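You operate a simulated robot arm through the tools that you are given. There is no shell and no other tool. Be economical: measure what you need, move in short steps, check, and stop when the job is done.

The job below is to be done with a simulated two-armed robot. You get a single attempt, and the scene is never put back.

Task
Screw the cap back on the sample bottle on the right half of the bench. Put the very short glass pipe with yellow ends on the top shelf of the yellow rack. Stack the filter cartridge that says "fine" from the service table on top of the filter cartridge that says "rough". Put the tub on the right half of the bench away on the top shelf of the grey rack. Take the green measuring jug on the right half of the bench and put it away on the lower shelf of the pad stand. Put one of the stoppers from the left half of the bench on the top shelf of the green rack. Press the key three two times. Put one of the vials from the upper shelf of the yellow rack on the top shelf of the yellow rack. Fetch the beaker with the yellow band and stand it on the top shelf of the grey rack. Put the blue measuring jug on the left half of the bench away on the filter shelf. Put the black valve plug labelled "57" from the wash table top on the lower shelf of the yellow rack. Do these in any order. Set down upright: very short glass pipe with yellow ends, tub, green measuring jug, vial, beaker with the yellow band, blue measuring jug, black valve plug.
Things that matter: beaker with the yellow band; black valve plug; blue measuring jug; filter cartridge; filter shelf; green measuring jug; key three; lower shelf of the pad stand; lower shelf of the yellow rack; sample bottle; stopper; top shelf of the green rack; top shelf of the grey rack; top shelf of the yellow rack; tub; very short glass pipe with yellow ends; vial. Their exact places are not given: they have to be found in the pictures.

Only the result counts: the job must be done as asked and must still hold three seconds after the hand-in. Knocking over, shifting, dropping, spilling or breaking anything else fails it. A push-on lid holds only when it is set on centred and level and pressed home; a screw cap is set on level and turned clockwise until tight.

Robot
Two 7-joint arms with two-finger parallel grippers on one trunk, on a base that drives. Base frame: it is fixed to the floor where the robot stands at the start and does not move with it; the origin is under the middle of the robot, x ahead of it, y to its left, z up. Readings come in cm, rad, newtons and seconds.
The left shoulder is at the start at [2, 17, 117.8], the right one opposite. With the tool pointing down near the work surface each hand reaches from about 20 to 68 cm from the robot's upright axis, wherever it stands, measured 20 degrees to its own side. Places, roughly: beaker with the yellow band (8x8x10 cm) [50, -40, 90]; black valve plug [0, -275, 100]; blue measuring jug [100, -175, 100]; filter cartridge [275, 25, 100]; filter shelf [520, -360, 30]; green measuring jug [75, -50, 100]; key three [300, -80, 90]; lower shelf of the pad stand [380, -400, 40]; lower shelf of the yellow rack [-160, 170, 60]; sample bottle [50, 0, 100]; stopper (4x4x4 cm) [110, -190, 90]; top shelf of the green rack [-90, -50, 150]; top shelf of the grey rack [-130, 60, 150]; top shelf of the yellow rack [-160, 170, 150]; tub [75, -100, 100]; very short glass pipe with yellow  (15x6x7 cm) [280, 20, 90]; vial [-150, 150, 100]. Payload 3.8 kg a hand.
The tool frame of a hand sits at the grasp point between the pads (the TCP): z along the fingers, y along the line on which they close. The tips reach 3 cm beyond it. The gripper opens to 11 cm. The fingers are 2 cm wide and 1 cm thick; the gripper's body (4.8 by 11.2 cm) begins 5.5 cm behind the TCP.
Orientation is that of the tool frame in the base frame, as a unit quaternion [x, y, z, w]. With the fingers straight down and closing along the base's y, the tool's x points along the base's -x, its y along +y and its z along -z.

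Tools
- The arms move only by the tool move_arm. It takes "left_series", "right_series" or both (then of equal length, played together; a hand with none holds still); each is a list of rows, each an object (a shift or turn left out is 0, a gripper value left out holds the last) with "linear": the shift along the base's x, y, z in cm, a list of three; "rotation": the turn, a rotation vector about the base's x, y, z in rad, a list of three. In form: [{"linear": [x, y, z], "rotation": [ax, ay, az]}, ...]. A call has 1 to 12 rows; each row is the pose to reach, as a shift and turn from the pose commanded when the call began. "left_hand" and "right_hand" are, for a hand that has rows, the gripper command, from -1 (fully open) to 1 (shut), values between in proportion, set as the call begins (left out, the last holds). A row lasts 0.2 s, in which the tool goes at most 5 cm and 0.15 rad; a call with a longer step from one row to the next is refused whole, and so is a gripper value outside its range. A pose out of reach is approached as far as the arm can. The call stops where the force on the tool passes 40 N (or 10 N more than at its start, if that is more) or the arm is blocked; 0.2 s more then pass. The fingers move at their own pace (about 7.2 cm/s each) and stop on an object; they squeeze with about 45 N. The grip force told is the motor's: it shows also when the fingers shut on nothing. Time passes only in rows, and 0.2 s behind the last, so rows that repeat a pose let the fingers close. The reply holds the time, the measured pose of the TCP, the force on the tool along the base axes, the opening and the grip force, in the units named above and with some noise, with the torque about the TCP (base axes, N m) and any sound that the robot's microphone picked up.
- Cameras (640 x 400 px; columns grow to the right, rows downward): "scene" is now at [3.41, -7.18, 130.42]; the picture's right is [-0.99, -0.17, 0.00], its down [-0.14, 0.79, -0.60] and it looks along [0.10, -0.59, -0.80] (base axes); focal length 214 px, centre (320, 200). "left" rides on the left gripper at [7.2, -1.7, -10.3] in its tool frame; the picture's right is [0.23, 0.97, 0.00], its down [-0.76, 0.18, -0.62] and it looks along [-0.61, 0.14, 0.78] (tool axes); focal length 222 px, centre (320, 200). "right" rides on the right gripper at [7.2, 1.7, -10.3] in its tool frame; the picture's right is [-0.23, 0.97, 0.00], its down [-0.76, -0.18, -0.62] and it looks along [-0.61, -0.14, 0.78] (tool axes); focal length 222 px, centre (320, 200).
- grab_frame(camera): a new picture of that camera. The clock stands still meanwhile.
- lift_body(by): slides the trunk up (or, below 0, down) by that many cm; the arms and the scene camera ride with it, the base frame stays. It gives what a move gives, with no picture.
- roll_base(legs): drives the robot by 1 to 6 legs, each [ahead, turn to the left] in cm and rad, along the robot's own axes; the way and the turn of a leg run together, so that a leg with both is an arc; at most 150 cm and 3.142 rad a leg. The arms and the cameras ride along, it lands a little off, and it stops where it bumps. It gives what a move gives.
- aim_head(pan, tilt): turns the head with the scene camera to pan (to the left, within 1.396 rad either way) and tilt (down, from -0.506 to 1.204), counted from straight ahead of the robot. It gives what a move gives.
- pixel_to_xyz(camera, pixels): for up to 12 pixels [column, row] of the newest picture of that camera ("zoom" is the newest enlarged one), the place [x, y, z] in the base frame of the surface seen there, good to about 0.3 cm. The clock stands still meanwhile.
- close_up(camera, box): a new picture of the part [left, top, right, bottom] of that camera's present view, enlarged. The clock stands still meanwhile.
- close_job(): hands the job in; it is judged then, once.

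Work in short steps. Measure before you move; look again where a grasp or a placing could have gone wrong, and mend it. You have 350 turns and 268 pictures in all, those below and enlarged ones among them. Open the grippers and draw the arms clear of the work before you hand the job in, unless the task says otherwise.

The tools are called after "Emit:" as name(argument=value, ...) on one line, values as JSON. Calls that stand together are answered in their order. move_arm: Moves the arms, as the interface text tells. Its arguments: {"type":"object","properties":{"left_series":{"type":"array"},"left_hand":{"type":"number"},"right_series":{"type":"array"},"right_hand":{"type":"number"}},"required":[]} The other tools are called the same way: lift_body (by) slides the trunk up or down; roll_base (legs) drives the base; aim_head (pan, tilt) turns the head that bears the scene camera; grab_frame (camera) takes a picture; pixel_to_xyz (camera, pixels) gives the place of the surface under pixels of a picture; close_up (camera, box) takes an enlarged picture of a part of a camera's view; close_job () hands the job in.

At the start:

```text
time_s: 0.0
left_tool_pos: [42.12, 0.07, 114.99]
left_ee_rot: [0.0, 1.0, -0.001, -0.001]
left_contact_force: [0.0, 0.1, -0.4]
left_ft_torque: [0.0, 0.04, 0.02]
left_opening: 11.0
left_grasp_force: 0.0
right_tool_pos: [34.36, -39.39, 100.03]
right_ee_rot: [0.0, 1.0, 0.0, 0.0]
right_contact_force: [-0.2, 0.0, 0.4]
right_ft_torque: [-0.02, 0.0, 0.02]
right_opening: 10.96
right_grasp_force: 0.1
trunk travel left (down, up): [-27.5, 29.5]
robot x, y, heading: [-0.19, 0.0, 0.003]
head pan, tilt: [-1.4, 0.932]
```

scene: 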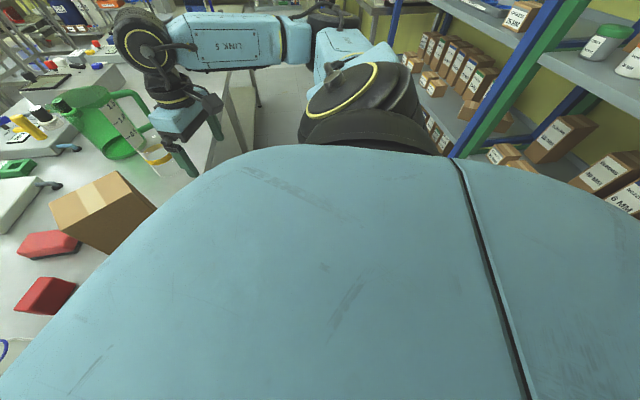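
right: 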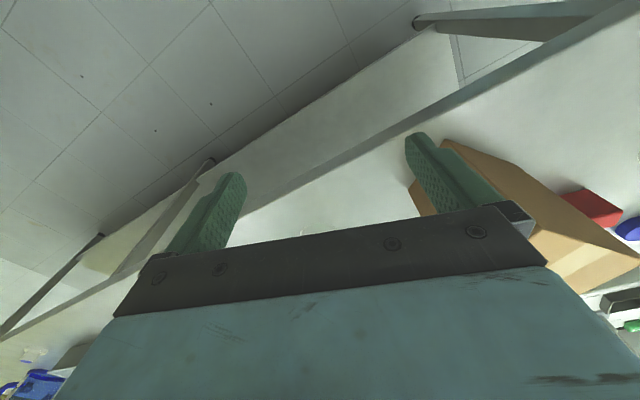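
left: 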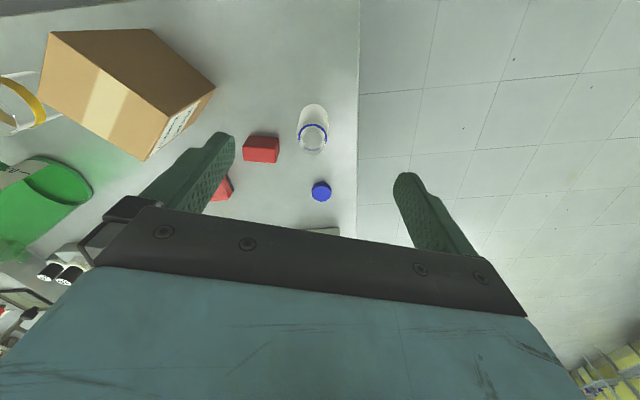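

The start pictures show the bench ahead-right with bottle and blue cap. I look ahead with the head first.

Emit:
aim_head(pan=-0.3, tilt=0.6)

Emit:
grab_frame(camera="scene")

```text
time_s: 1.3
left_tool_pos: [42.26, -0.03, 115.01]
left_ee_rot: [0.0, 1.0, 0.0, 0.0]
left_contact_force: [-0.7, -0.6, -1.0]
left_ft_torque: [-0.03, -0.03, 0.0]
left_opening: 11.01
left_grasp_force: 0.0
right_tool_pos: [34.44, -39.35, 100.05]
right_ee_rot: [0.0, 1.0, 0.0, -0.001]
right_contact_force: [0.2, 0.2, 0.3]
right_ft_torque: [0.02, -0.01, -0.02]
right_opening: 11.01
right_grasp_force: 0.1
trunk travel left (down, up): [-27.5, 29.5]
robot x, y, heading: [-0.15, -0.22, -0.003]
head pan, tilt: [-0.3, 0.6]
```

```text
264 pictures are left
```

scene: 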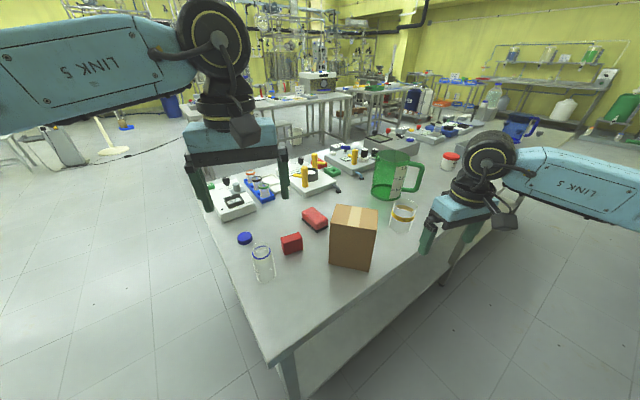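

The bench lies ahead-right: bottle (263,265), cap (244,238), beaker (402,215), green jug (390,175), tub (450,160). I measure these.

Emit:
pixel_to_xyz(camera="scene", pixels=[[263, 247], [265, 278], [244, 236], [402, 204], [402, 222], [390, 160], [385, 195], [450, 157], [518, 125], [272, 345], [215, 225], [354, 210]])

Emit:
close_up(camera="scene", box=[340, 60, 560, 200])

Emit:
close_up(camera="scene", box=[190, 60, 420, 204])

```text
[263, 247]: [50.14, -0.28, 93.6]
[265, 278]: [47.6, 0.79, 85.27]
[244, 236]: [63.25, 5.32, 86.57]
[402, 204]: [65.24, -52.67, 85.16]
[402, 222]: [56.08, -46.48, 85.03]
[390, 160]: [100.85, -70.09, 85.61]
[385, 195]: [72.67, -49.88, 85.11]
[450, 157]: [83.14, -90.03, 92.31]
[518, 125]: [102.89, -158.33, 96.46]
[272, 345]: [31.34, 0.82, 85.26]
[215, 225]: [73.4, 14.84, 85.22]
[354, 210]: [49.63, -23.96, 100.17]
```

```text
2.86 times, centred on (450, 130) of scene
```

zoom: 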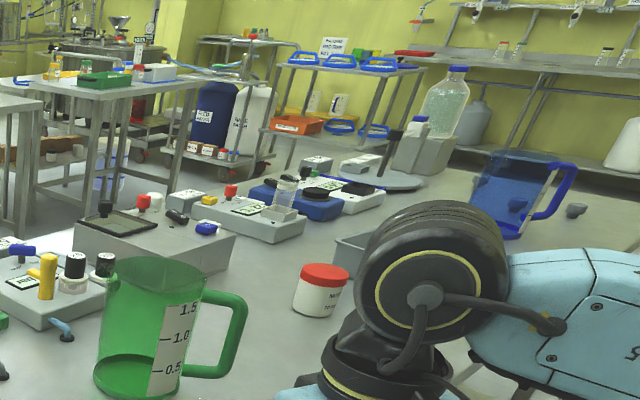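

```text
2.78 times, centred on (305, 132) of scene
```

zoom: 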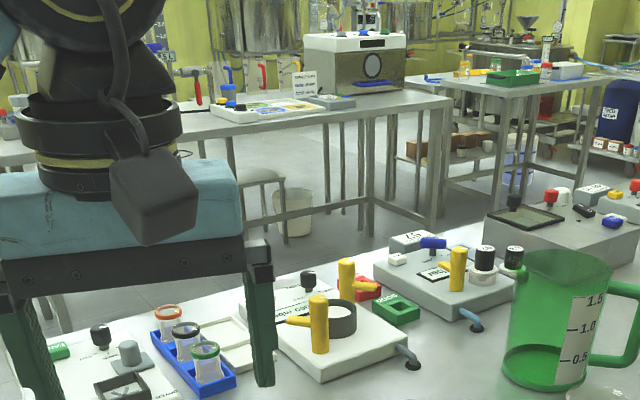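

I survey the sides: pan left and then right.

Emit:
aim_head(pan=1.39, tilt=0.2)

Emit:
grab_frame(camera="scene")

Emit:
aim_head(pan=-1.39, tilt=0.2)

Emit:
grab_frame(camera="scene")

Emit:
aim_head(pan=0.0, tilt=0.2)

Emit:
grab_frame(camera="scene")

```text
time_s: 3.1
left_tool_pos: [42.11, 0.02, 115.0]
left_ee_rot: [0.0, 1.0, 0.0, 0.0]
left_contact_force: [0.5, -0.4, 0.3]
left_ft_torque: [0.0, -0.02, 0.01]
left_opening: 10.98
left_grasp_force: 0.0
right_tool_pos: [34.49, -39.21, 99.98]
right_ee_rot: [0.0, 1.0, 0.0, 0.0]
right_contact_force: [-0.5, 0.2, 0.0]
right_ft_torque: [-0.02, -0.01, 0.01]
right_opening: 11.01
right_grasp_force: 0.1
trunk travel left (down, up): [-27.5, 29.5]
robot x, y, heading: [0.09, -0.09, -0.002]
head pan, tilt: [1.389, 0.201]
```

```text
261 pictures are left
```

scene: 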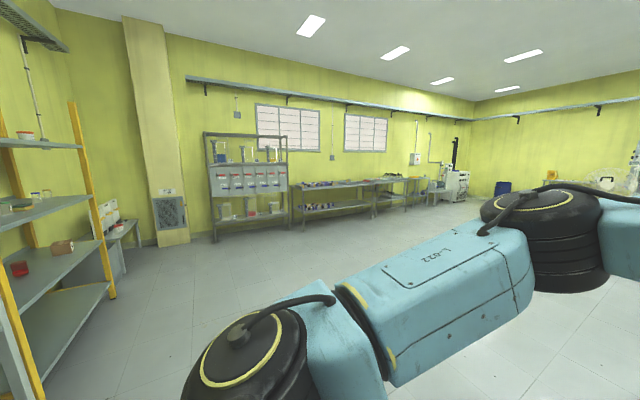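

```text
time_s: 5.5
left_tool_pos: [42.2, 0.01, 115.02]
left_ee_rot: [0.0, 1.0, -0.001, 0.0]
left_contact_force: [-0.2, -0.5, 0.7]
left_ft_torque: [0.01, 0.02, 0.0]
left_opening: 10.99
left_grasp_force: 0.0
right_tool_pos: [34.48, -39.44, 100.0]
right_ee_rot: [0.0, 1.0, -0.001, 0.0]
right_contact_force: [-0.4, -0.7, 0.6]
right_ft_torque: [0.02, 0.04, 0.02]
right_opening: 11.02
right_grasp_force: 0.1
trunk travel left (down, up): [-27.5, 29.5]
robot x, y, heading: [0.25, -0.45, 0.0]
head pan, tilt: [-1.389, 0.201]
```

```text
260 pictures are left
```

scene: 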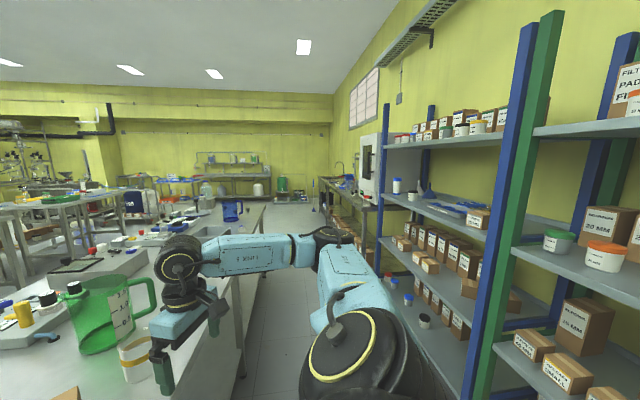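

```text
time_s: 7.0
left_tool_pos: [42.24, 0.08, 115.04]
left_ee_rot: [0.0, 1.0, 0.0, 0.0]
left_contact_force: [-0.2, -0.7, 0.1]
left_ft_torque: [-0.02, -0.01, -0.03]
left_opening: 11.0
left_grasp_force: 0.0
right_tool_pos: [34.42, -39.25, 99.9]
right_ee_rot: [0.0, 1.0, 0.0, -0.001]
right_contact_force: [0.2, -0.1, 0.0]
right_ft_torque: [0.0, -0.01, -0.02]
right_opening: 10.99
right_grasp_force: 0.0
trunk travel left (down, up): [-27.5, 29.5]
robot x, y, heading: [0.18, 0.08, 0.001]
head pan, tilt: [0.0, 0.201]
```

```text
259 pictures are left
```

scene: 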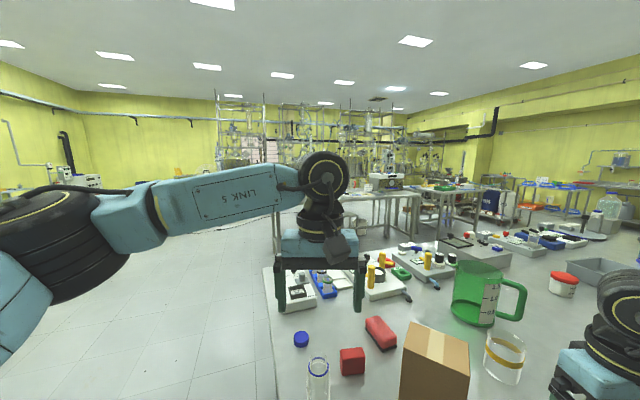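

First the bottle cap. I measure bottle and cap from the left camera.

Emit:
close_up(camera="left", box=[240, 90, 400, 240])

Emit:
grab_frame(camera="left")

Emit:
pixel_to_xyz(camera="left", pixels=[[321, 186], [321, 199], [312, 191], [330, 191], [321, 191], [300, 136], [327, 136], [313, 125], [313, 150], [313, 138], [301, 112], [325, 112]])

```text
2.67 times, centred on (320, 165) of left
```

zoom: 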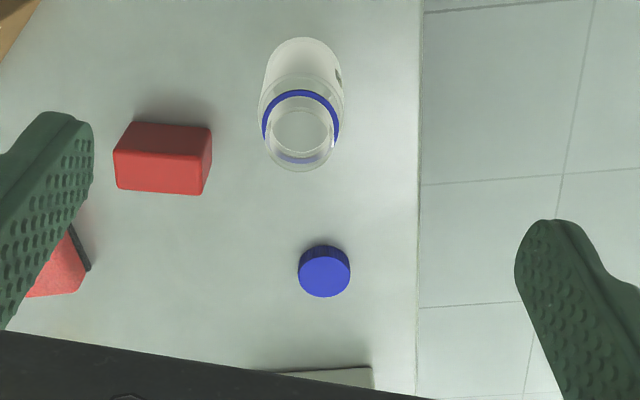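

```text
257 pictures are left
```

left: 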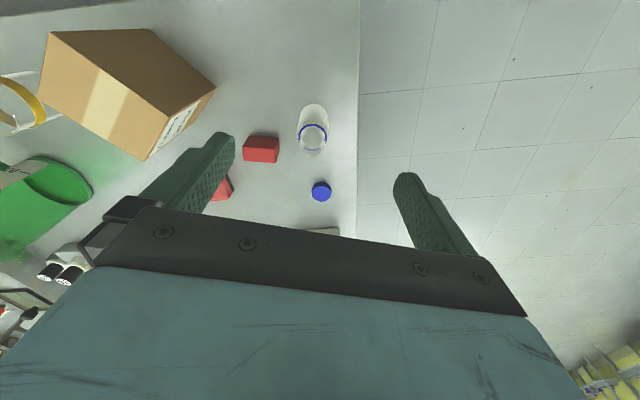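

```text
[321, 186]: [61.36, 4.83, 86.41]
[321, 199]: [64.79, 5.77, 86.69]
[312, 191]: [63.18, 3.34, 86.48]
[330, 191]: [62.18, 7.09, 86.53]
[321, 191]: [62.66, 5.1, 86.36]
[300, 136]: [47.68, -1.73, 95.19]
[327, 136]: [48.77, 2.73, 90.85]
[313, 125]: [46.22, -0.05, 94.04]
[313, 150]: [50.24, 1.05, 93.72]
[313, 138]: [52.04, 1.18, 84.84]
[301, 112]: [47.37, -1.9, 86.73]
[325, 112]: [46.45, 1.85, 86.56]
```

Cap is centred near (62.8, 5.2), top 86.5; bottle mouth near (48.3, 0.3), top ~95. I move the left hand over the cap.

Emit:
move_arm(left_series=[{"linear": [4.5, 1.2, 0]}, {"linear": [9, 2.4, 0]}, {"linear": [13.5, 3.6, 0]}, {"linear": [18, 4.8, 0]}, {"linear": [20.6, 5.2, -2]}, {"linear": [20.6, 5.2, -7]}, {"linear": [20.6, 5.2, -12]}, {"linear": [20.6, 5.2, -17]}, {"linear": [20.6, 5.2, -17]}], left_hand=-0.1)

Emit:
grab_frame(camera="left")

```text
time_s: 9.0
left_tool_pos: [61.31, 5.4, 98.0]
left_ee_rot: [0.0, 1.0, 0.0, 0.0]
left_contact_force: [-1.1, 0.2, 0.4]
left_ft_torque: [0.01, 0.02, -0.01]
left_opening: 6.05
left_grasp_force: 0.0
left hand out of reach, approached as far as the arm can: row 4, 5, 6, 7, 8, 9
right_tool_pos: [34.39, -39.31, 100.04]
right_ee_rot: [0.0, 1.0, 0.0, 0.0]
right_contact_force: [0.4, -0.7, 0.2]
right_ft_torque: [0.01, 0.01, 0.03]
right_opening: 11.01
right_grasp_force: 0.0
trunk travel left (down, up): [-27.5, 29.5]
robot x, y, heading: [0.16, 0.08, 0.002]
head pan, tilt: [0.0, 0.201]
```

```text
256 pictures are left
```

left: 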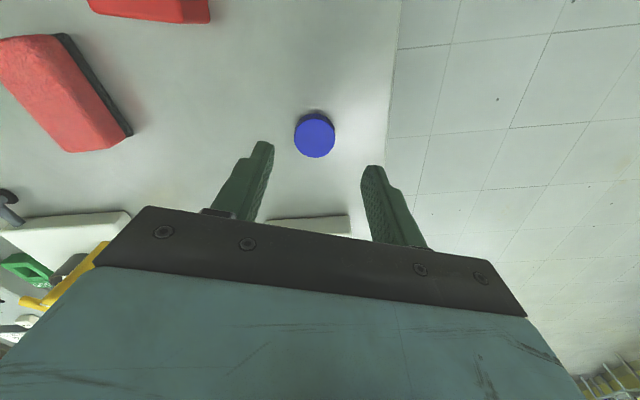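

The arm falls ~1.5 cm short. I measure the cap and creep the base 4 cm ahead (bench edge is at x≈31).

Emit:
pixel_to_xyz(camera="left", pixels=[[314, 116], [314, 144], [296, 130], [333, 130], [314, 130]])

Emit:
roll_base(legs=[[4, 0]])

```text
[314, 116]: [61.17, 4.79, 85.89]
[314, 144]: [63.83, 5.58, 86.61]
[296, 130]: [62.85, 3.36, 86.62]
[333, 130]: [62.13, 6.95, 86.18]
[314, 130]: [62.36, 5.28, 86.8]
```

```text
time_s: 9.9
left_tool_pos: [65.41, 5.3, 97.87]
left_ee_rot: [0.0, 1.0, 0.0, -0.001]
left_contact_force: [0.2, -0.2, 1.0]
left_ft_torque: [-0.04, 0.02, 0.0]
left_opening: 6.04
left_grasp_force: 0.1
right_tool_pos: [38.58, -39.34, 99.94]
right_ee_rot: [0.0, 1.0, 0.0, -0.001]
right_contact_force: [0.9, -0.3, -0.2]
right_ft_torque: [-0.04, 0.04, 0.0]
right_opening: 10.99
right_grasp_force: 0.1
trunk travel left (down, up): [-27.5, 29.5]
robot x, y, heading: [4.06, -0.24, 0.001]
head pan, tilt: [0.0, 0.201]
```

Base moved to 4.06. Cap centre is (62.5, 5.25), so I shift back and lower to z 92, and read.

Emit:
move_arm(left_series=[{"linear": [-2.9, 0, -3]}, {"linear": [-2.9, 0, -6]}, {"linear": [-2.9, 0, -6]}])

Emit:
grab_frame(camera="left")

```text
time_s: 10.7
left_tool_pos: [61.98, 4.75, 92.06]
left_ee_rot: [-0.001, 1.0, 0.002, 0.0]
left_contact_force: [-0.2, -1.9, -0.2]
left_ft_torque: [0.09, -0.04, 0.02]
left_opening: 6.06
left_grasp_force: 0.0
left hand out of reach, approached as far as the arm can: row 1
right_tool_pos: [38.25, -39.86, 99.97]
right_ee_rot: [0.001, 1.0, 0.002, 0.001]
right_contact_force: [-0.6, -1.3, -1.4]
right_ft_torque: [0.04, -0.06, 0.04]
right_opening: 11.02
right_grasp_force: 0.0
trunk travel left (down, up): [-27.5, 29.5]
robot x, y, heading: [3.78, -0.25, 0.002]
head pan, tilt: [0.0, 0.201]
```

```text
255 pictures are left
```

left: 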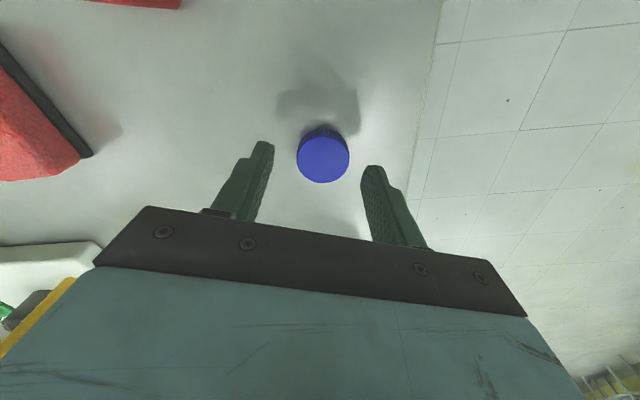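

Cap at (323,158). Measure again with this closer picture.

Emit:
pixel_to_xyz(camera="left", pixels=[[323, 137], [323, 180], [299, 158], [347, 158], [323, 158]])

```text
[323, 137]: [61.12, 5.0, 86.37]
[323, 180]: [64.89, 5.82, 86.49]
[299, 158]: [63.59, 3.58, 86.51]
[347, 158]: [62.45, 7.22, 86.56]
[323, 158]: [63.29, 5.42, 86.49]
```

Cap centre (63.0, 5.4); descend and close.

Emit:
move_arm(left_series=[{"linear": [1.0, 0.6, 0]}, {"linear": [1.0, 0.6, -2]}, {"linear": [1.0, 0.6, -3.7]}, {"linear": [1.0, 0.6, -3.7]}])

Emit:
grab_frame(camera="left")

```text
time_s: 11.7
left_tool_pos: [63.53, 5.9, 88.24]
left_ee_rot: [0.0, 1.0, 0.0, 0.001]
left_contact_force: [-0.2, 0.0, 0.2]
left_ft_torque: [0.04, 0.02, 0.0]
left_opening: 6.06
left_grasp_force: 0.0
right_tool_pos: [38.47, -39.29, 100.0]
right_ee_rot: [0.0, 1.0, 0.0, 0.0]
right_contact_force: [-1.0, 1.0, 0.2]
right_ft_torque: [0.0, -0.03, 0.01]
right_opening: 10.99
right_grasp_force: 0.1
trunk travel left (down, up): [-27.5, 29.5]
robot x, y, heading: [4.1, -0.19, 0.001]
head pan, tilt: [0.0, 0.201]
```

```text
254 pictures are left
```

left: 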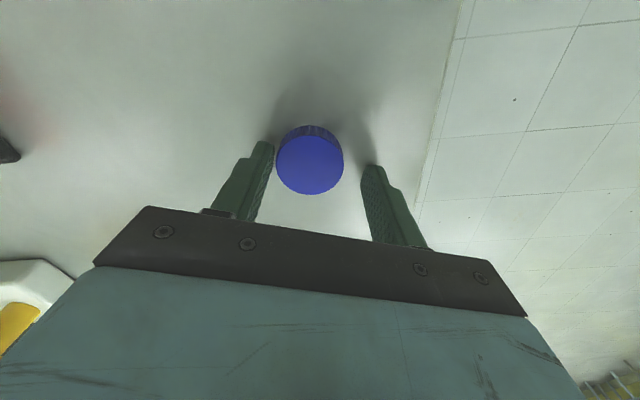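

Cap appears a little toward the left finger in the image; measure relative offset.

Emit:
pixel_to_xyz(camera="left", pixels=[[310, 137], [310, 192], [277, 165], [342, 165], [310, 165]])

```text
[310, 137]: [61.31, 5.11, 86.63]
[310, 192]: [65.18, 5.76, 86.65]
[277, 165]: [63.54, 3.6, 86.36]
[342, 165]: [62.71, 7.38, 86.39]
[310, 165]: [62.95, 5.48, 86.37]
```

Shift (-0.3,-0.45) and close on the cap.

Emit:
move_arm(left_series=[{"linear": [-0.3, -0.45, 0.1]}, {"linear": [-0.3, -0.45, 0.1]}])

Emit:
move_arm(left_series=[{"linear": [0, 0, 0]}, {"linear": [0, 0, 0]}, {"linear": [0, 0, 0]}, {"linear": [0, 0, 0]}], left_hand=1)

Emit:
grab_frame(camera="left")

```text
time_s: 12.3
left_tool_pos: [63.24, 5.61, 88.43]
left_ee_rot: [0.0, 1.0, 0.0, 0.0]
left_contact_force: [-0.8, 0.2, -0.5]
left_ft_torque: [-0.02, 0.0, -0.02]
left_opening: 6.04
left_grasp_force: 0.1
right_tool_pos: [38.49, -39.24, 99.98]
right_ee_rot: [0.0, 1.0, -0.001, 0.0]
right_contact_force: [0.1, 0.4, 0.7]
right_ft_torque: [0.01, -0.02, 0.0]
right_opening: 10.98
right_grasp_force: 0.0
trunk travel left (down, up): [-27.5, 29.5]
robot x, y, heading: [4.28, 0.23, -0.004]
head pan, tilt: [0.0, 0.201]
```

```text
time_s: 13.3
left_tool_pos: [63.21, 5.49, 88.33]
left_ee_rot: [0.0, 1.0, 0.0, 0.0]
left_contact_force: [-0.2, 0.5, 0.9]
left_ft_torque: [0.04, -0.01, 0.02]
left_opening: 3.97
left_grasp_force: 45.2
right_tool_pos: [38.51, -39.29, 100.04]
right_ee_rot: [0.0, 1.0, 0.001, 0.0]
right_contact_force: [0.3, 0.4, -0.2]
right_ft_torque: [0.01, 0.04, -0.01]
right_opening: 11.01
right_grasp_force: 0.2
trunk travel left (down, up): [-27.5, 29.5]
robot x, y, heading: [4.02, 0.36, -0.002]
head pan, tilt: [0.0, 0.201]
```

```text
253 pictures are left
```

left: 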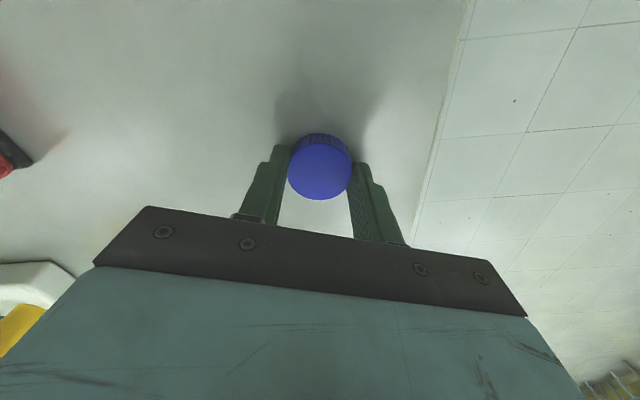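

Cap is held (3.97 cm). I lift and move over the bottle.

Emit:
move_arm(left_series=[{"linear": [0, 0, 5]}, {"linear": [0, 0, 10]}, {"linear": [-1, 0, 15]}, {"linear": [-5, -2, 15]}, {"linear": [-9.5, -4, 15]}, {"linear": [-14.7, -5.2, 15]}, {"linear": [-14.7, -5.2, 15]}])

Emit:
grab_frame(camera="left")

Emit:
aim_head(pan=0.0, tilt=0.8)

Emit:
grab_frame(camera="scene")

```text
refused: row 3 steps farther than a row can; nothing moved
```

```text
252 pictures are left
```

left: 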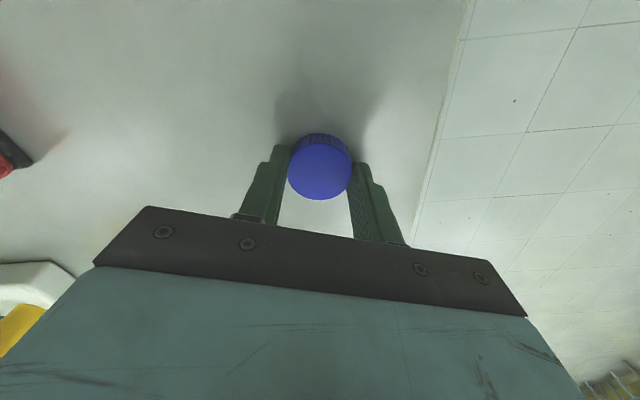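

```text
time_s: 14.3
left_tool_pos: [63.22, 5.53, 88.44]
left_ee_rot: [0.0, 1.0, 0.001, 0.0]
left_contact_force: [0.6, 1.7, 1.7]
left_ft_torque: [0.08, 0.0, -0.01]
left_opening: 3.95
left_grasp_force: 45.1
right_tool_pos: [38.44, -39.33, 99.96]
right_ee_rot: [0.0, 1.0, -0.001, 0.0]
right_contact_force: [0.1, -0.7, 0.8]
right_ft_torque: [-0.01, -0.01, 0.02]
right_opening: 11.01
right_grasp_force: 0.1
trunk travel left (down, up): [-27.5, 29.5]
robot x, y, heading: [3.86, 0.01, -0.002]
head pan, tilt: [0.0, 0.799]
```

```text
251 pictures are left
```

scene: 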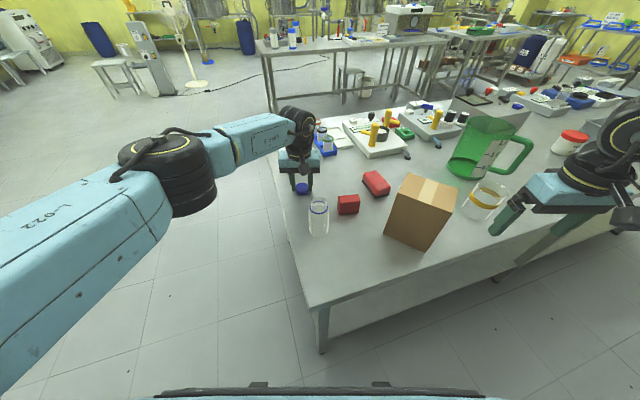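

A row was too long; I resend with shorter steps and measure the bottle (318,205) from the scene picture.

Emit:
pixel_to_xyz(camera="scene", pixels=[[309, 206], [328, 206], [318, 198], [318, 213], [318, 234]])

Emit:
move_arm(left_series=[{"linear": [0, 0, 4.5]}, {"linear": [0, 0, 9]}, {"linear": [0, 0, 13]}, {"linear": [0, 0, 16]}, {"linear": [-4, -1.5, 16]}, {"linear": [-8, -3, 16]}, {"linear": [-12, -4.5, 16]}, {"linear": [-14.7, -5.2, 16]}, {"linear": [-14.7, -5.2, 16]}])

Emit:
grab_frame(camera="left")

```text
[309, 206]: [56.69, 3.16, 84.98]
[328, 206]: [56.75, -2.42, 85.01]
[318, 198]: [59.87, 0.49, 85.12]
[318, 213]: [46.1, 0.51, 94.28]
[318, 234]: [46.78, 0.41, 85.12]
```

```text
time_s: 16.3
left_tool_pos: [48.52, 0.17, 104.5]
left_ee_rot: [-0.001, 1.0, 0.0, 0.0]
left_contact_force: [-0.1, 0.4, -0.3]
left_ft_torque: [-0.02, -0.02, -0.01]
left_opening: 3.97
left_grasp_force: 44.6
right_tool_pos: [38.53, -39.37, 100.06]
right_ee_rot: [0.0, 1.0, 0.0, 0.0]
right_contact_force: [0.2, 0.8, -0.2]
right_ft_torque: [0.0, 0.01, 0.0]
right_opening: 11.02
right_grasp_force: 0.1
trunk travel left (down, up): [-27.5, 29.5]
robot x, y, heading: [3.85, -0.28, -0.003]
head pan, tilt: [0.0, 0.799]
```

```text
250 pictures are left
```

left: 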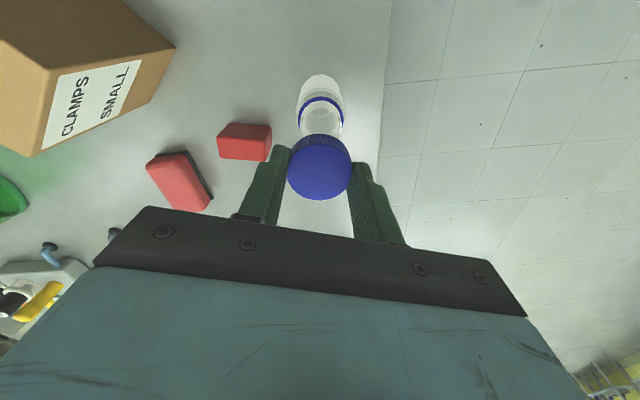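

The bottle is at (320,105), cap at (320,168). I zoom to get the mouth/ring geometry.

Emit:
close_up(camera="left", box=[272, 60, 368, 140])

Emit:
pixel_to_xyz(camera="zoom", pixels=[[175, 320], [477, 320], [200, 260], [330, 246], [450, 260], [330, 262], [180, 130], [470, 130], [185, 160], [465, 160], [330, 105]])

```text
5.00 times, centred on (320, 100) of left
```

zoom: 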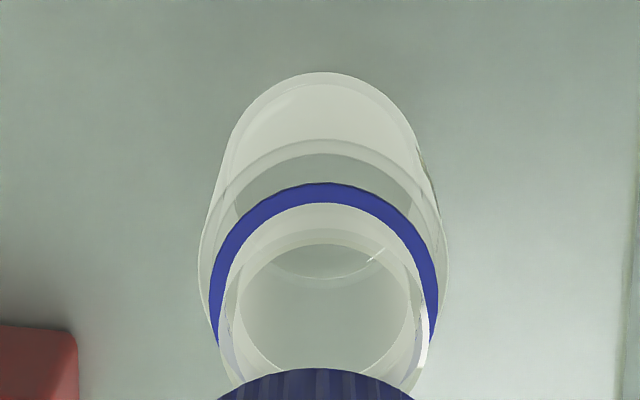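

```text
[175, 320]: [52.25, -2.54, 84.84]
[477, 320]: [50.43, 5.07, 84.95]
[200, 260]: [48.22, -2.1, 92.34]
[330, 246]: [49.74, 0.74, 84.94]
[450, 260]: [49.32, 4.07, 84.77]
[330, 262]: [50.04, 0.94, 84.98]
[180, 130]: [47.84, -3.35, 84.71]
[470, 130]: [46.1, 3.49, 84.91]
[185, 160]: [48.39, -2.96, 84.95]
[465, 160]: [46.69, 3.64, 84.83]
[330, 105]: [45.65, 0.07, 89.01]
```

The cap hides part of the mouth; I move the hand 8 cm ahead to view it wholly.

Emit:
move_arm(left_series=[{"linear": [4, 0, 0]}, {"linear": [8, 0, 0]}, {"linear": [8, 0, 0]}, {"linear": [8, 0, 0]}])

Emit:
close_up(camera="left", box=[256, 0, 384, 80])

```text
time_s: 17.3
left_tool_pos: [56.46, 0.17, 104.37]
left_ee_rot: [0.0, 1.0, 0.0, 0.0]
left_contact_force: [-0.8, -0.3, -0.3]
left_ft_torque: [0.01, 0.01, -0.01]
left_opening: 4.03
left_grasp_force: 45.3
right_tool_pos: [38.47, -39.3, 99.95]
right_ee_rot: [0.0, 1.0, 0.001, 0.0]
right_contact_force: [0.4, 0.2, -0.6]
right_ft_torque: [0.05, 0.02, 0.02]
right_opening: 11.01
right_grasp_force: 0.1
trunk travel left (down, up): [-27.5, 29.5]
robot x, y, heading: [3.94, 0.34, -0.003]
head pan, tilt: [0.0, 0.799]
```

```text
5.00 times, centred on (320, 40) of left
```

zoom: 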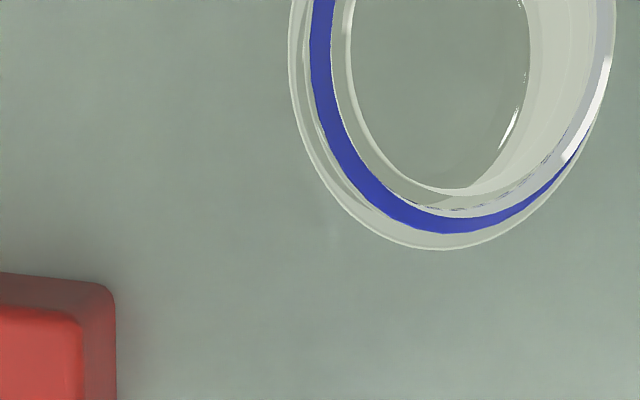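

Too far; I back up 4 cm.

Emit:
move_arm(left_series=[{"linear": [-4, 0, 0]}, {"linear": [-4, 0, 0]}, {"linear": [-4, 0, 0]}])

Emit:
close_up(camera="left", box=[272, 20, 384, 90])

```text
time_s: 18.1
left_tool_pos: [52.5, 0.38, 104.49]
left_ee_rot: [0.0, 1.0, 0.0, 0.0]
left_contact_force: [0.0, 0.7, 0.1]
left_ft_torque: [-0.01, 0.0, -0.02]
left_opening: 4.01
left_grasp_force: 45.3
right_tool_pos: [38.46, -39.38, 100.0]
right_ee_rot: [0.0, 1.0, 0.0, 0.001]
right_contact_force: [0.0, 0.4, 0.0]
right_ft_torque: [0.0, 0.02, 0.0]
right_opening: 10.99
right_grasp_force: 0.0
trunk travel left (down, up): [-27.5, 29.5]
robot x, y, heading: [4.12, -0.03, -0.004]
head pan, tilt: [0.0, 0.799]
```

```text
5.71 times, centred on (328, 55) of left
```

zoom: 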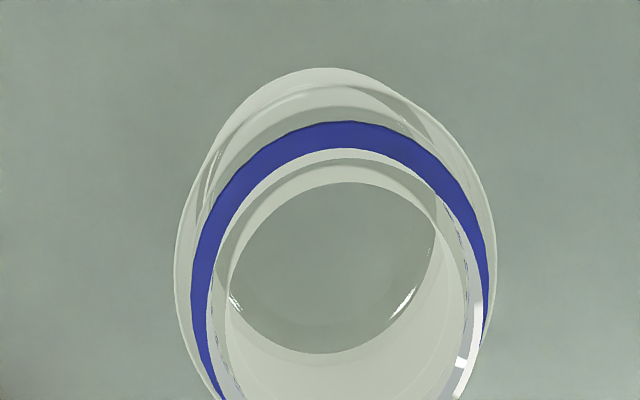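

I need the full rim; take box a little lower and measure the rim points.

Emit:
close_up(camera="left", box=[272, 30, 400, 110])

Emit:
pixel_to_xyz(camera="zoom", pixels=[[300, 90], [300, 78], [185, 200], [177, 200], [415, 200], [422, 195], [300, 305], [300, 318], [230, 290], [380, 280]])

```text
5.00 times, centred on (336, 70) of left
```

zoom: 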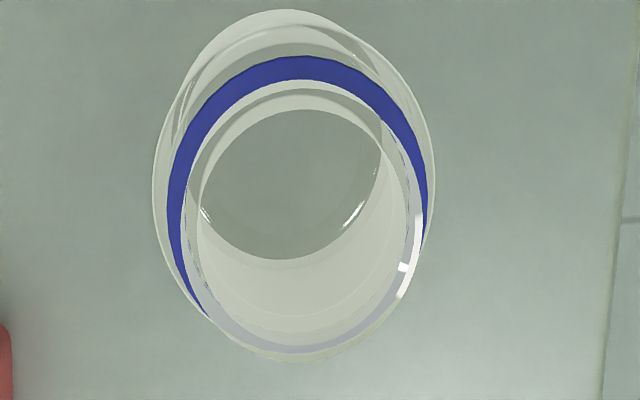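

```text
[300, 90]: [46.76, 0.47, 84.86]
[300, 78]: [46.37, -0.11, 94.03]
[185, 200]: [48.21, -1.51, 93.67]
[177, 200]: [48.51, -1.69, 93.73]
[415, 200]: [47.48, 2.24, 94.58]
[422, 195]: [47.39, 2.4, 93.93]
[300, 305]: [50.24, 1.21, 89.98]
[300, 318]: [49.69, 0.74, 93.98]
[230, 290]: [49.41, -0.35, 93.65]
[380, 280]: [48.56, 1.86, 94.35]
```

Mouth centre ≈ (48.0, 0.35), rim z ≈ 94.1. I move the cap to 1 cm above it and check.

Emit:
move_arm(left_series=[{"linear": [-4.5, -0.05, 0]}, {"linear": [-4.5, -0.05, -3]}, {"linear": [-4.5, -0.05, -6]}, {"linear": [-4.5, -0.05, -6]}, {"linear": [-4.5, -0.05, -6]}])

Emit:
close_up(camera="scene", box=[278, 170, 358, 240])

Emit:
close_up(camera="left", box=[256, 110, 384, 210])

```text
time_s: 19.3
left_tool_pos: [47.91, 0.32, 98.55]
left_ee_rot: [-0.001, 1.0, 0.0, 0.0]
left_contact_force: [-0.3, -0.1, 0.2]
left_ft_torque: [0.03, 0.0, -0.03]
left_opening: 3.98
left_grasp_force: 45.1
right_tool_pos: [38.57, -39.36, 100.07]
right_ee_rot: [0.0, 1.0, -0.001, 0.0]
right_contact_force: [0.4, 0.0, -0.1]
right_ft_torque: [0.0, 0.02, -0.01]
right_opening: 10.97
right_grasp_force: 0.0
trunk travel left (down, up): [-27.5, 29.5]
robot x, y, heading: [3.78, 0.09, -0.0]
head pan, tilt: [0.0, 0.799]
```

```text
5.71 times, centred on (318, 205) of scene
```

zoom: 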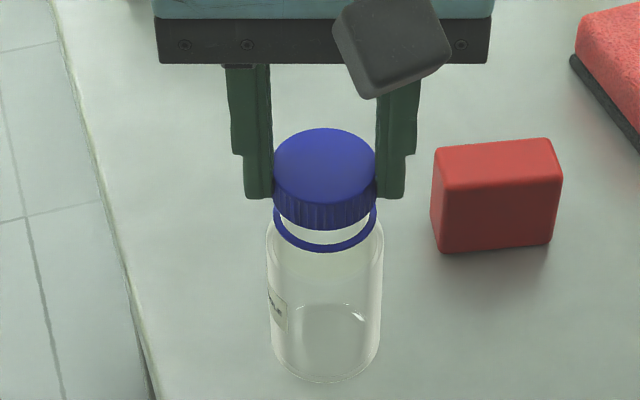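

```text
4.00 times, centred on (320, 160) of left
```

zoom: 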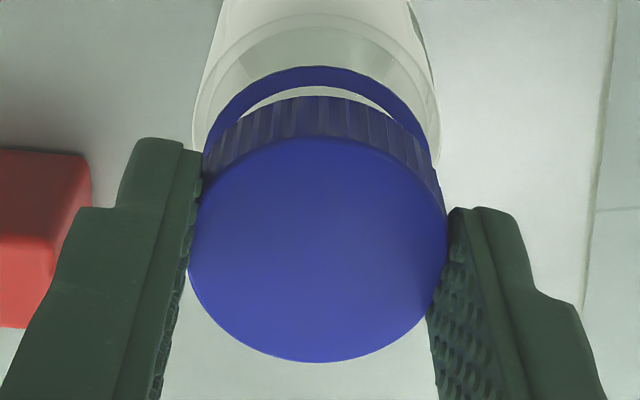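

Lateral alignment good. Lower gently until contact.

Emit:
move_arm(left_series=[{"linear": [0, 0, -0.6]}, {"linear": [0, 0, -1.1]}, {"linear": [0, 0, -1.5]}, {"linear": [0, 0, -1.8]}])

Emit:
close_up(camera="scene", box=[278, 170, 358, 240])

```text
time_s: 20.1
left_tool_pos: [47.87, 0.28, 97.72]
left_ee_rot: [0.0, 1.0, -0.003, 0.004]
left_contact_force: [-6.5, 3.7, 16.9]
left_ft_torque: [0.43, 0.83, 0.02]
left_opening: 3.96
left_grasp_force: 44.9
right_tool_pos: [38.4, -39.28, 100.0]
right_ee_rot: [0.0, 1.0, -0.001, 0.001]
right_contact_force: [0.4, 0.8, 0.1]
right_ft_torque: [-0.01, 0.02, -0.01]
right_opening: 11.0
right_grasp_force: 0.2
trunk travel left (down, up): [-27.5, 29.5]
robot x, y, heading: [4.02, 0.11, -0.0]
head pan, tilt: [0.0, 0.799]
stopped in row 3 (left hand): the force on the tool passed its limit at 44 N (the readings are from after the stop); the commanded pose is now the measured one
```

```text
5.71 times, centred on (318, 205) of scene
```

zoom: 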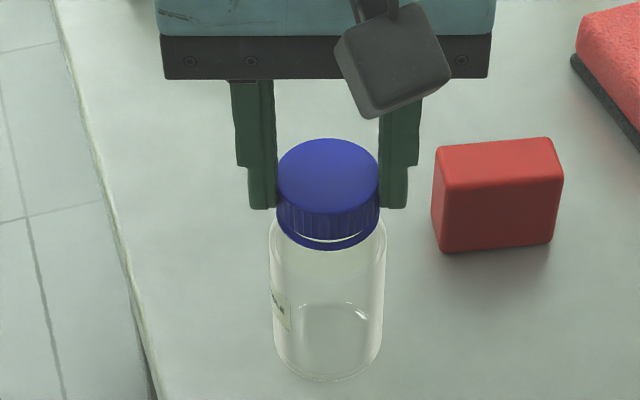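

Contact at z 97.7 with cap on the rim. I turn clockwise (about -z) with light downward press.

Emit:
move_arm(left_series=[{"linear": [0, 0, -0.15], "rotation": [0, 0, -0.14]}, {"linear": [0, 0, -0.2], "rotation": [0, 0, -0.28]}, {"linear": [0, 0, -0.25], "rotation": [0, 0, -0.42]}, {"linear": [0, 0, -0.3], "rotation": [0, 0, -0.56]}, {"linear": [0, 0, -0.35], "rotation": [0, 0, -0.7]}, {"linear": [0, 0, -0.4], "rotation": [0, 0, -0.84]}, {"linear": [0, 0, -0.45], "rotation": [0, 0, -0.98]}, {"linear": [0, 0, -0.5], "rotation": [0, 0, -1.12]}, {"linear": [0, 0, -0.5], "rotation": [0, 0, -1.26]}])

Emit:
close_up(camera="scene", box=[278, 170, 358, 240])

```text
time_s: 21.0
left_tool_pos: [47.87, 0.24, 97.8]
left_ee_rot: [0.226, 0.974, -0.004, 0.005]
left_contact_force: [-6.6, 4.8, 16.5]
left_ft_torque: [0.36, 0.72, -0.02]
left_opening: 3.98
left_grasp_force: 45.1
right_tool_pos: [38.36, -39.22, 99.97]
right_ee_rot: [0.0, 1.0, 0.0, 0.001]
right_contact_force: [-0.6, -0.3, 0.4]
right_ft_torque: [0.0, 0.0, 0.0]
right_opening: 10.98
right_grasp_force: 0.1
trunk travel left (down, up): [-27.5, 29.5]
robot x, y, heading: [3.87, -0.31, -0.002]
head pan, tilt: [0.0, 0.799]
stopped in row 4 (left hand): the force on the tool passed its limit at 40 N (the readings are from after the stop); the commanded pose is now the measured one
```

```text
5.71 times, centred on (318, 205) of scene
```

zoom: 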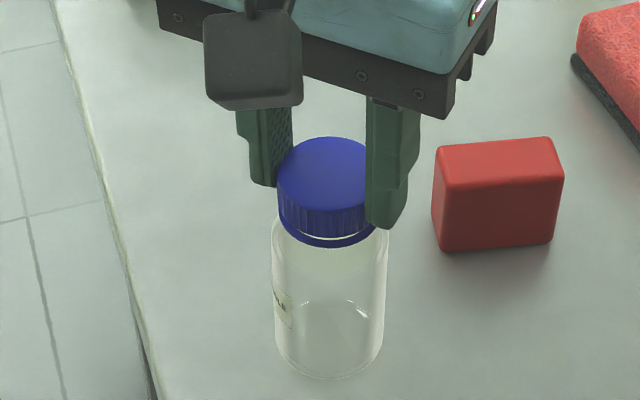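

Reaction force suggests the mouth is toward -x,+y of the cap. I lift 1.2 cm, wind back counter-clockwise to have turning room, and re-measure.

Emit:
move_arm(left_series=[{"linear": [0, 0, 1.2]}, {"linear": [0, 0, 1.2], "rotation": [0, 0, 0.15]}, {"linear": [0, 0, 1.2], "rotation": [0, 0, 0.3]}, {"linear": [0, 0, 1.2], "rotation": [0, 0, 0.45]}, {"linear": [0, 0, 1.2], "rotation": [0, 0, 0.6]}, {"linear": [0, 0, 1.2], "rotation": [0, 0, 0.75]}, {"linear": [0, 0, 1.2], "rotation": [0, 0, 0.9]}, {"linear": [0, 0, 1.2], "rotation": [0, 0, 1.05]}, {"linear": [0, 0, 1.2], "rotation": [0, 0, 1.2]}, {"linear": [0, 0, 1.2], "rotation": [0, 0, 1.35]}, {"linear": [0, 0, 1.2], "rotation": [0, 0, 1.5]}, {"linear": [0, 0, 1.2], "rotation": [0, 0, 1.65]}])

Emit:
close_up(camera="left", box=[256, 90, 384, 210])

Emit:
close_up(camera="scene", box=[278, 170, 358, 240])

```text
time_s: 23.6
left_tool_pos: [48.31, 0.17, 98.7]
left_ee_rot: [-0.564, 0.826, 0.002, 0.007]
left_contact_force: [0.0, 0.8, -1.2]
left_ft_torque: [0.01, 0.02, 0.01]
left_opening: 4.01
left_grasp_force: 45.1
right_tool_pos: [38.52, -39.29, 100.03]
right_ee_rot: [0.0, 1.0, 0.0, -0.001]
right_contact_force: [-0.6, 0.0, 0.7]
right_ft_torque: [-0.02, 0.0, -0.01]
right_opening: 11.01
right_grasp_force: 0.1
trunk travel left (down, up): [-27.5, 29.5]
robot x, y, heading: [4.08, 0.09, -0.001]
head pan, tilt: [0.0, 0.799]
```

```text
3.33 times, centred on (320, 150) of left
```

zoom: 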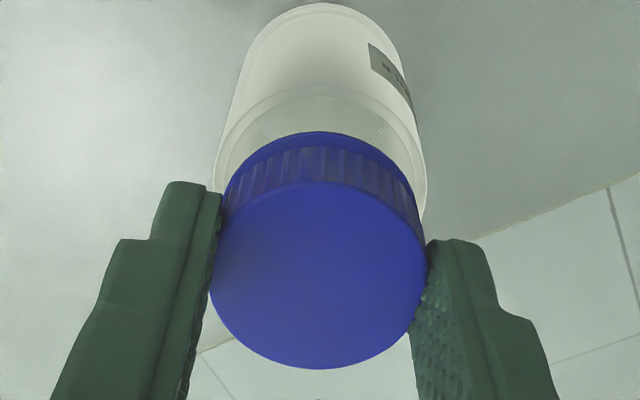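

```text
5.71 times, centred on (318, 205) of scene
```

zoom: 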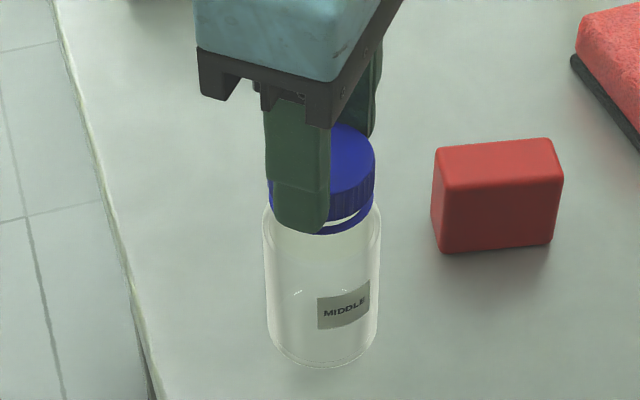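

The bottle turned and lifted with the cap: the thread is engaged already. I set it down again gently and will turn clockwise with the bottle on the bench.

Emit:
move_arm(left_series=[{"linear": [0, 0, -0.5]}, {"linear": [0, 0, -0.8]}, {"linear": [0, 0, -1.0]}, {"linear": [0, 0, -1.15]}, {"linear": [0, 0, -1.25]}])

Emit:
close_up(camera="scene", box=[278, 170, 358, 240])

```text
time_s: 24.8
left_tool_pos: [48.14, 0.18, 97.77]
left_ee_rot: [-0.563, 0.826, -0.001, 0.008]
left_contact_force: [-1.2, 2.9, 18.7]
left_ft_torque: [0.38, 0.13, 0.01]
left_opening: 3.99
left_grasp_force: 44.8
right_tool_pos: [38.24, -39.35, 100.08]
right_ee_rot: [0.0, 1.0, 0.0, 0.001]
right_contact_force: [0.1, -0.2, -0.4]
right_ft_torque: [0.03, -0.01, 0.0]
right_opening: 10.99
right_grasp_force: 0.0
trunk travel left (down, up): [-27.5, 29.5]
robot x, y, heading: [4.13, 0.32, 0.001]
head pan, tilt: [0.0, 0.799]
```

```text
5.71 times, centred on (318, 205) of scene
```

zoom: 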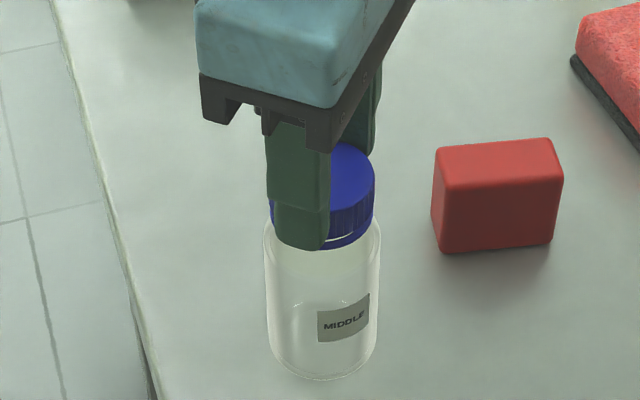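

Bottle stands again with 19 N press. Turn clockwise holding that height and watch label and torque.

Emit:
move_arm(left_series=[{"rotation": [0, 0, -0.14]}, {"rotation": [0, 0, -0.28]}, {"rotation": [0, 0, -0.42]}, {"rotation": [0, 0, -0.56]}, {"rotation": [0, 0, -0.7]}, {"rotation": [0, 0, -0.84]}, {"rotation": [0, 0, -0.98]}, {"rotation": [0, 0, -1.12]}])

Emit:
close_up(camera="scene", box=[278, 170, 358, 240])

```text
time_s: 26.6
left_tool_pos: [48.11, 0.2, 97.68]
left_ee_rot: [-0.037, 0.999, -0.003, 0.007]
left_contact_force: [-2.5, 9.4, 28.7]
left_ft_torque: [0.75, 0.21, 0.01]
left_opening: 3.99
left_grasp_force: 44.9
right_tool_pos: [38.27, -39.31, 100.1]
right_ee_rot: [0.0, 1.0, 0.0, 0.001]
right_contact_force: [0.0, -0.7, -0.6]
right_ft_torque: [0.01, 0.0, 0.03]
right_opening: 11.0
right_grasp_force: 0.1
trunk travel left (down, up): [-27.5, 29.5]
robot x, y, heading: [3.99, 0.02, -0.001]
head pan, tilt: [0.0, 0.799]
```

```text
5.71 times, centred on (318, 205) of scene
```

zoom: 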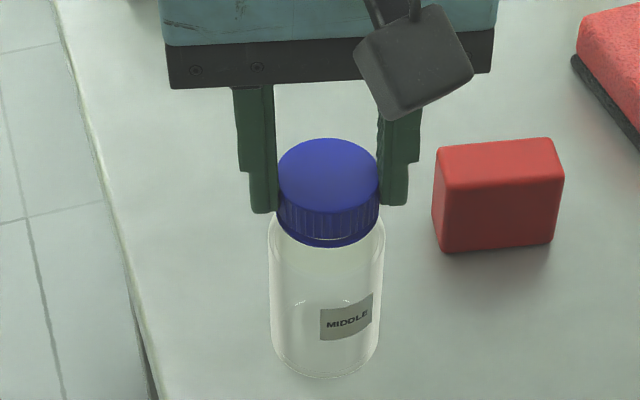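

Cap now sits against the ring; bottle did not turn. Continue clockwise until torque shows it tight.

Emit:
move_arm(left_series=[{"rotation": [0, 0, -0.14]}, {"rotation": [0, 0, -0.28]}, {"rotation": [0, 0, -0.42]}, {"rotation": [0, 0, -0.56]}, {"rotation": [0, 0, -0.7]}, {"rotation": [0, 0, -0.84]}, {"rotation": [0, 0, -0.98]}, {"rotation": [0, 0, -1.12]}, {"rotation": [0, 0, -1.26]}])

Emit:
close_up(camera="scene", box=[278, 170, 358, 240])

```text
time_s: 28.6
left_tool_pos: [48.12, 0.32, 97.66]
left_ee_rot: [0.559, 0.829, -0.006, 0.005]
left_contact_force: [4.9, 6.5, 23.4]
left_ft_torque: [0.51, -0.34, 0.0]
left_opening: 3.97
left_grasp_force: 44.8
right_tool_pos: [38.4, -39.22, 100.11]
right_ee_rot: [-0.001, 1.0, 0.0, 0.0]
right_contact_force: [-0.3, 0.8, -0.6]
right_ft_torque: [0.02, 0.0, 0.0]
right_opening: 10.99
right_grasp_force: 0.0
trunk travel left (down, up): [-27.5, 29.5]
robot x, y, heading: [3.59, 0.17, 0.003]
head pan, tilt: [0.0, 0.799]
```

```text
5.71 times, centred on (318, 205) of scene
```

zoom: 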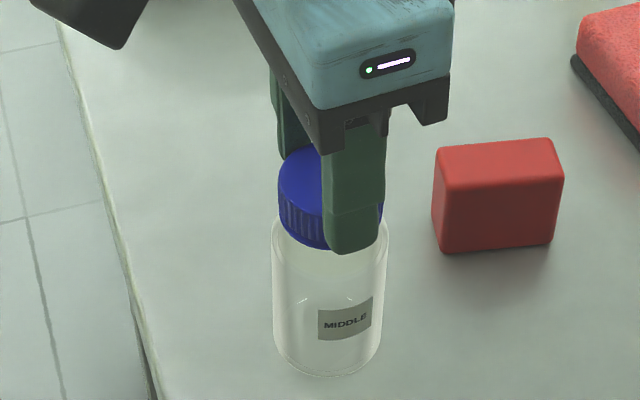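

No tightening torque yet; continue clockwise.

Emit:
move_arm(left_series=[{"rotation": [0, 0, -0.14]}, {"rotation": [0, 0, -0.28]}, {"rotation": [0, 0, -0.42]}, {"rotation": [0, 0, -0.56]}, {"rotation": [0, 0, -0.7]}, {"rotation": [0, 0, -0.84]}, {"rotation": [0, 0, -0.98]}, {"rotation": [0, 0, -1.12]}, {"rotation": [0, 0, -1.26]}])

Emit:
close_up(camera="scene", box=[278, 170, 358, 240])

```text
time_s: 30.1
left_tool_pos: [36.69, 0.79, 96.4]
left_ee_rot: [0.773, 0.624, 0.067, 0.09]
left_contact_force: [-8.8, -2.5, 25.3]
left_ft_torque: [-0.6, 0.94, -0.1]
left_opening: 4.12
left_grasp_force: 45.0
left hand out of reach, approached as far as the arm can: row 1, 2, 3, 4, 5, 6, 7
right_tool_pos: [38.43, -39.29, 100.12]
right_ee_rot: [0.001, 1.0, -0.001, 0.0]
right_contact_force: [0.4, 1.2, -0.6]
right_ft_torque: [-0.05, 0.04, 0.01]
right_opening: 11.01
right_grasp_force: 0.0
trunk travel left (down, up): [-27.5, 29.5]
robot x, y, heading: [3.95, 0.16, -0.002]
head pan, tilt: [0.0, 0.799]
stopped in row 7 (left hand): the force on the tool passed its limit at 90 N (the readings are from after the stop); the commanded pose is now the measured one
```

```text
5.71 times, centred on (318, 205) of scene
```

zoom: 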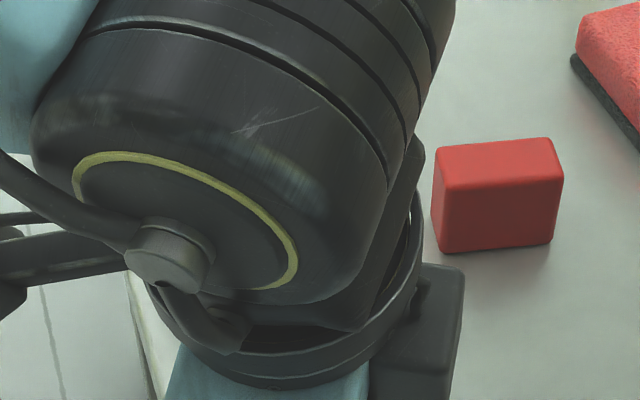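

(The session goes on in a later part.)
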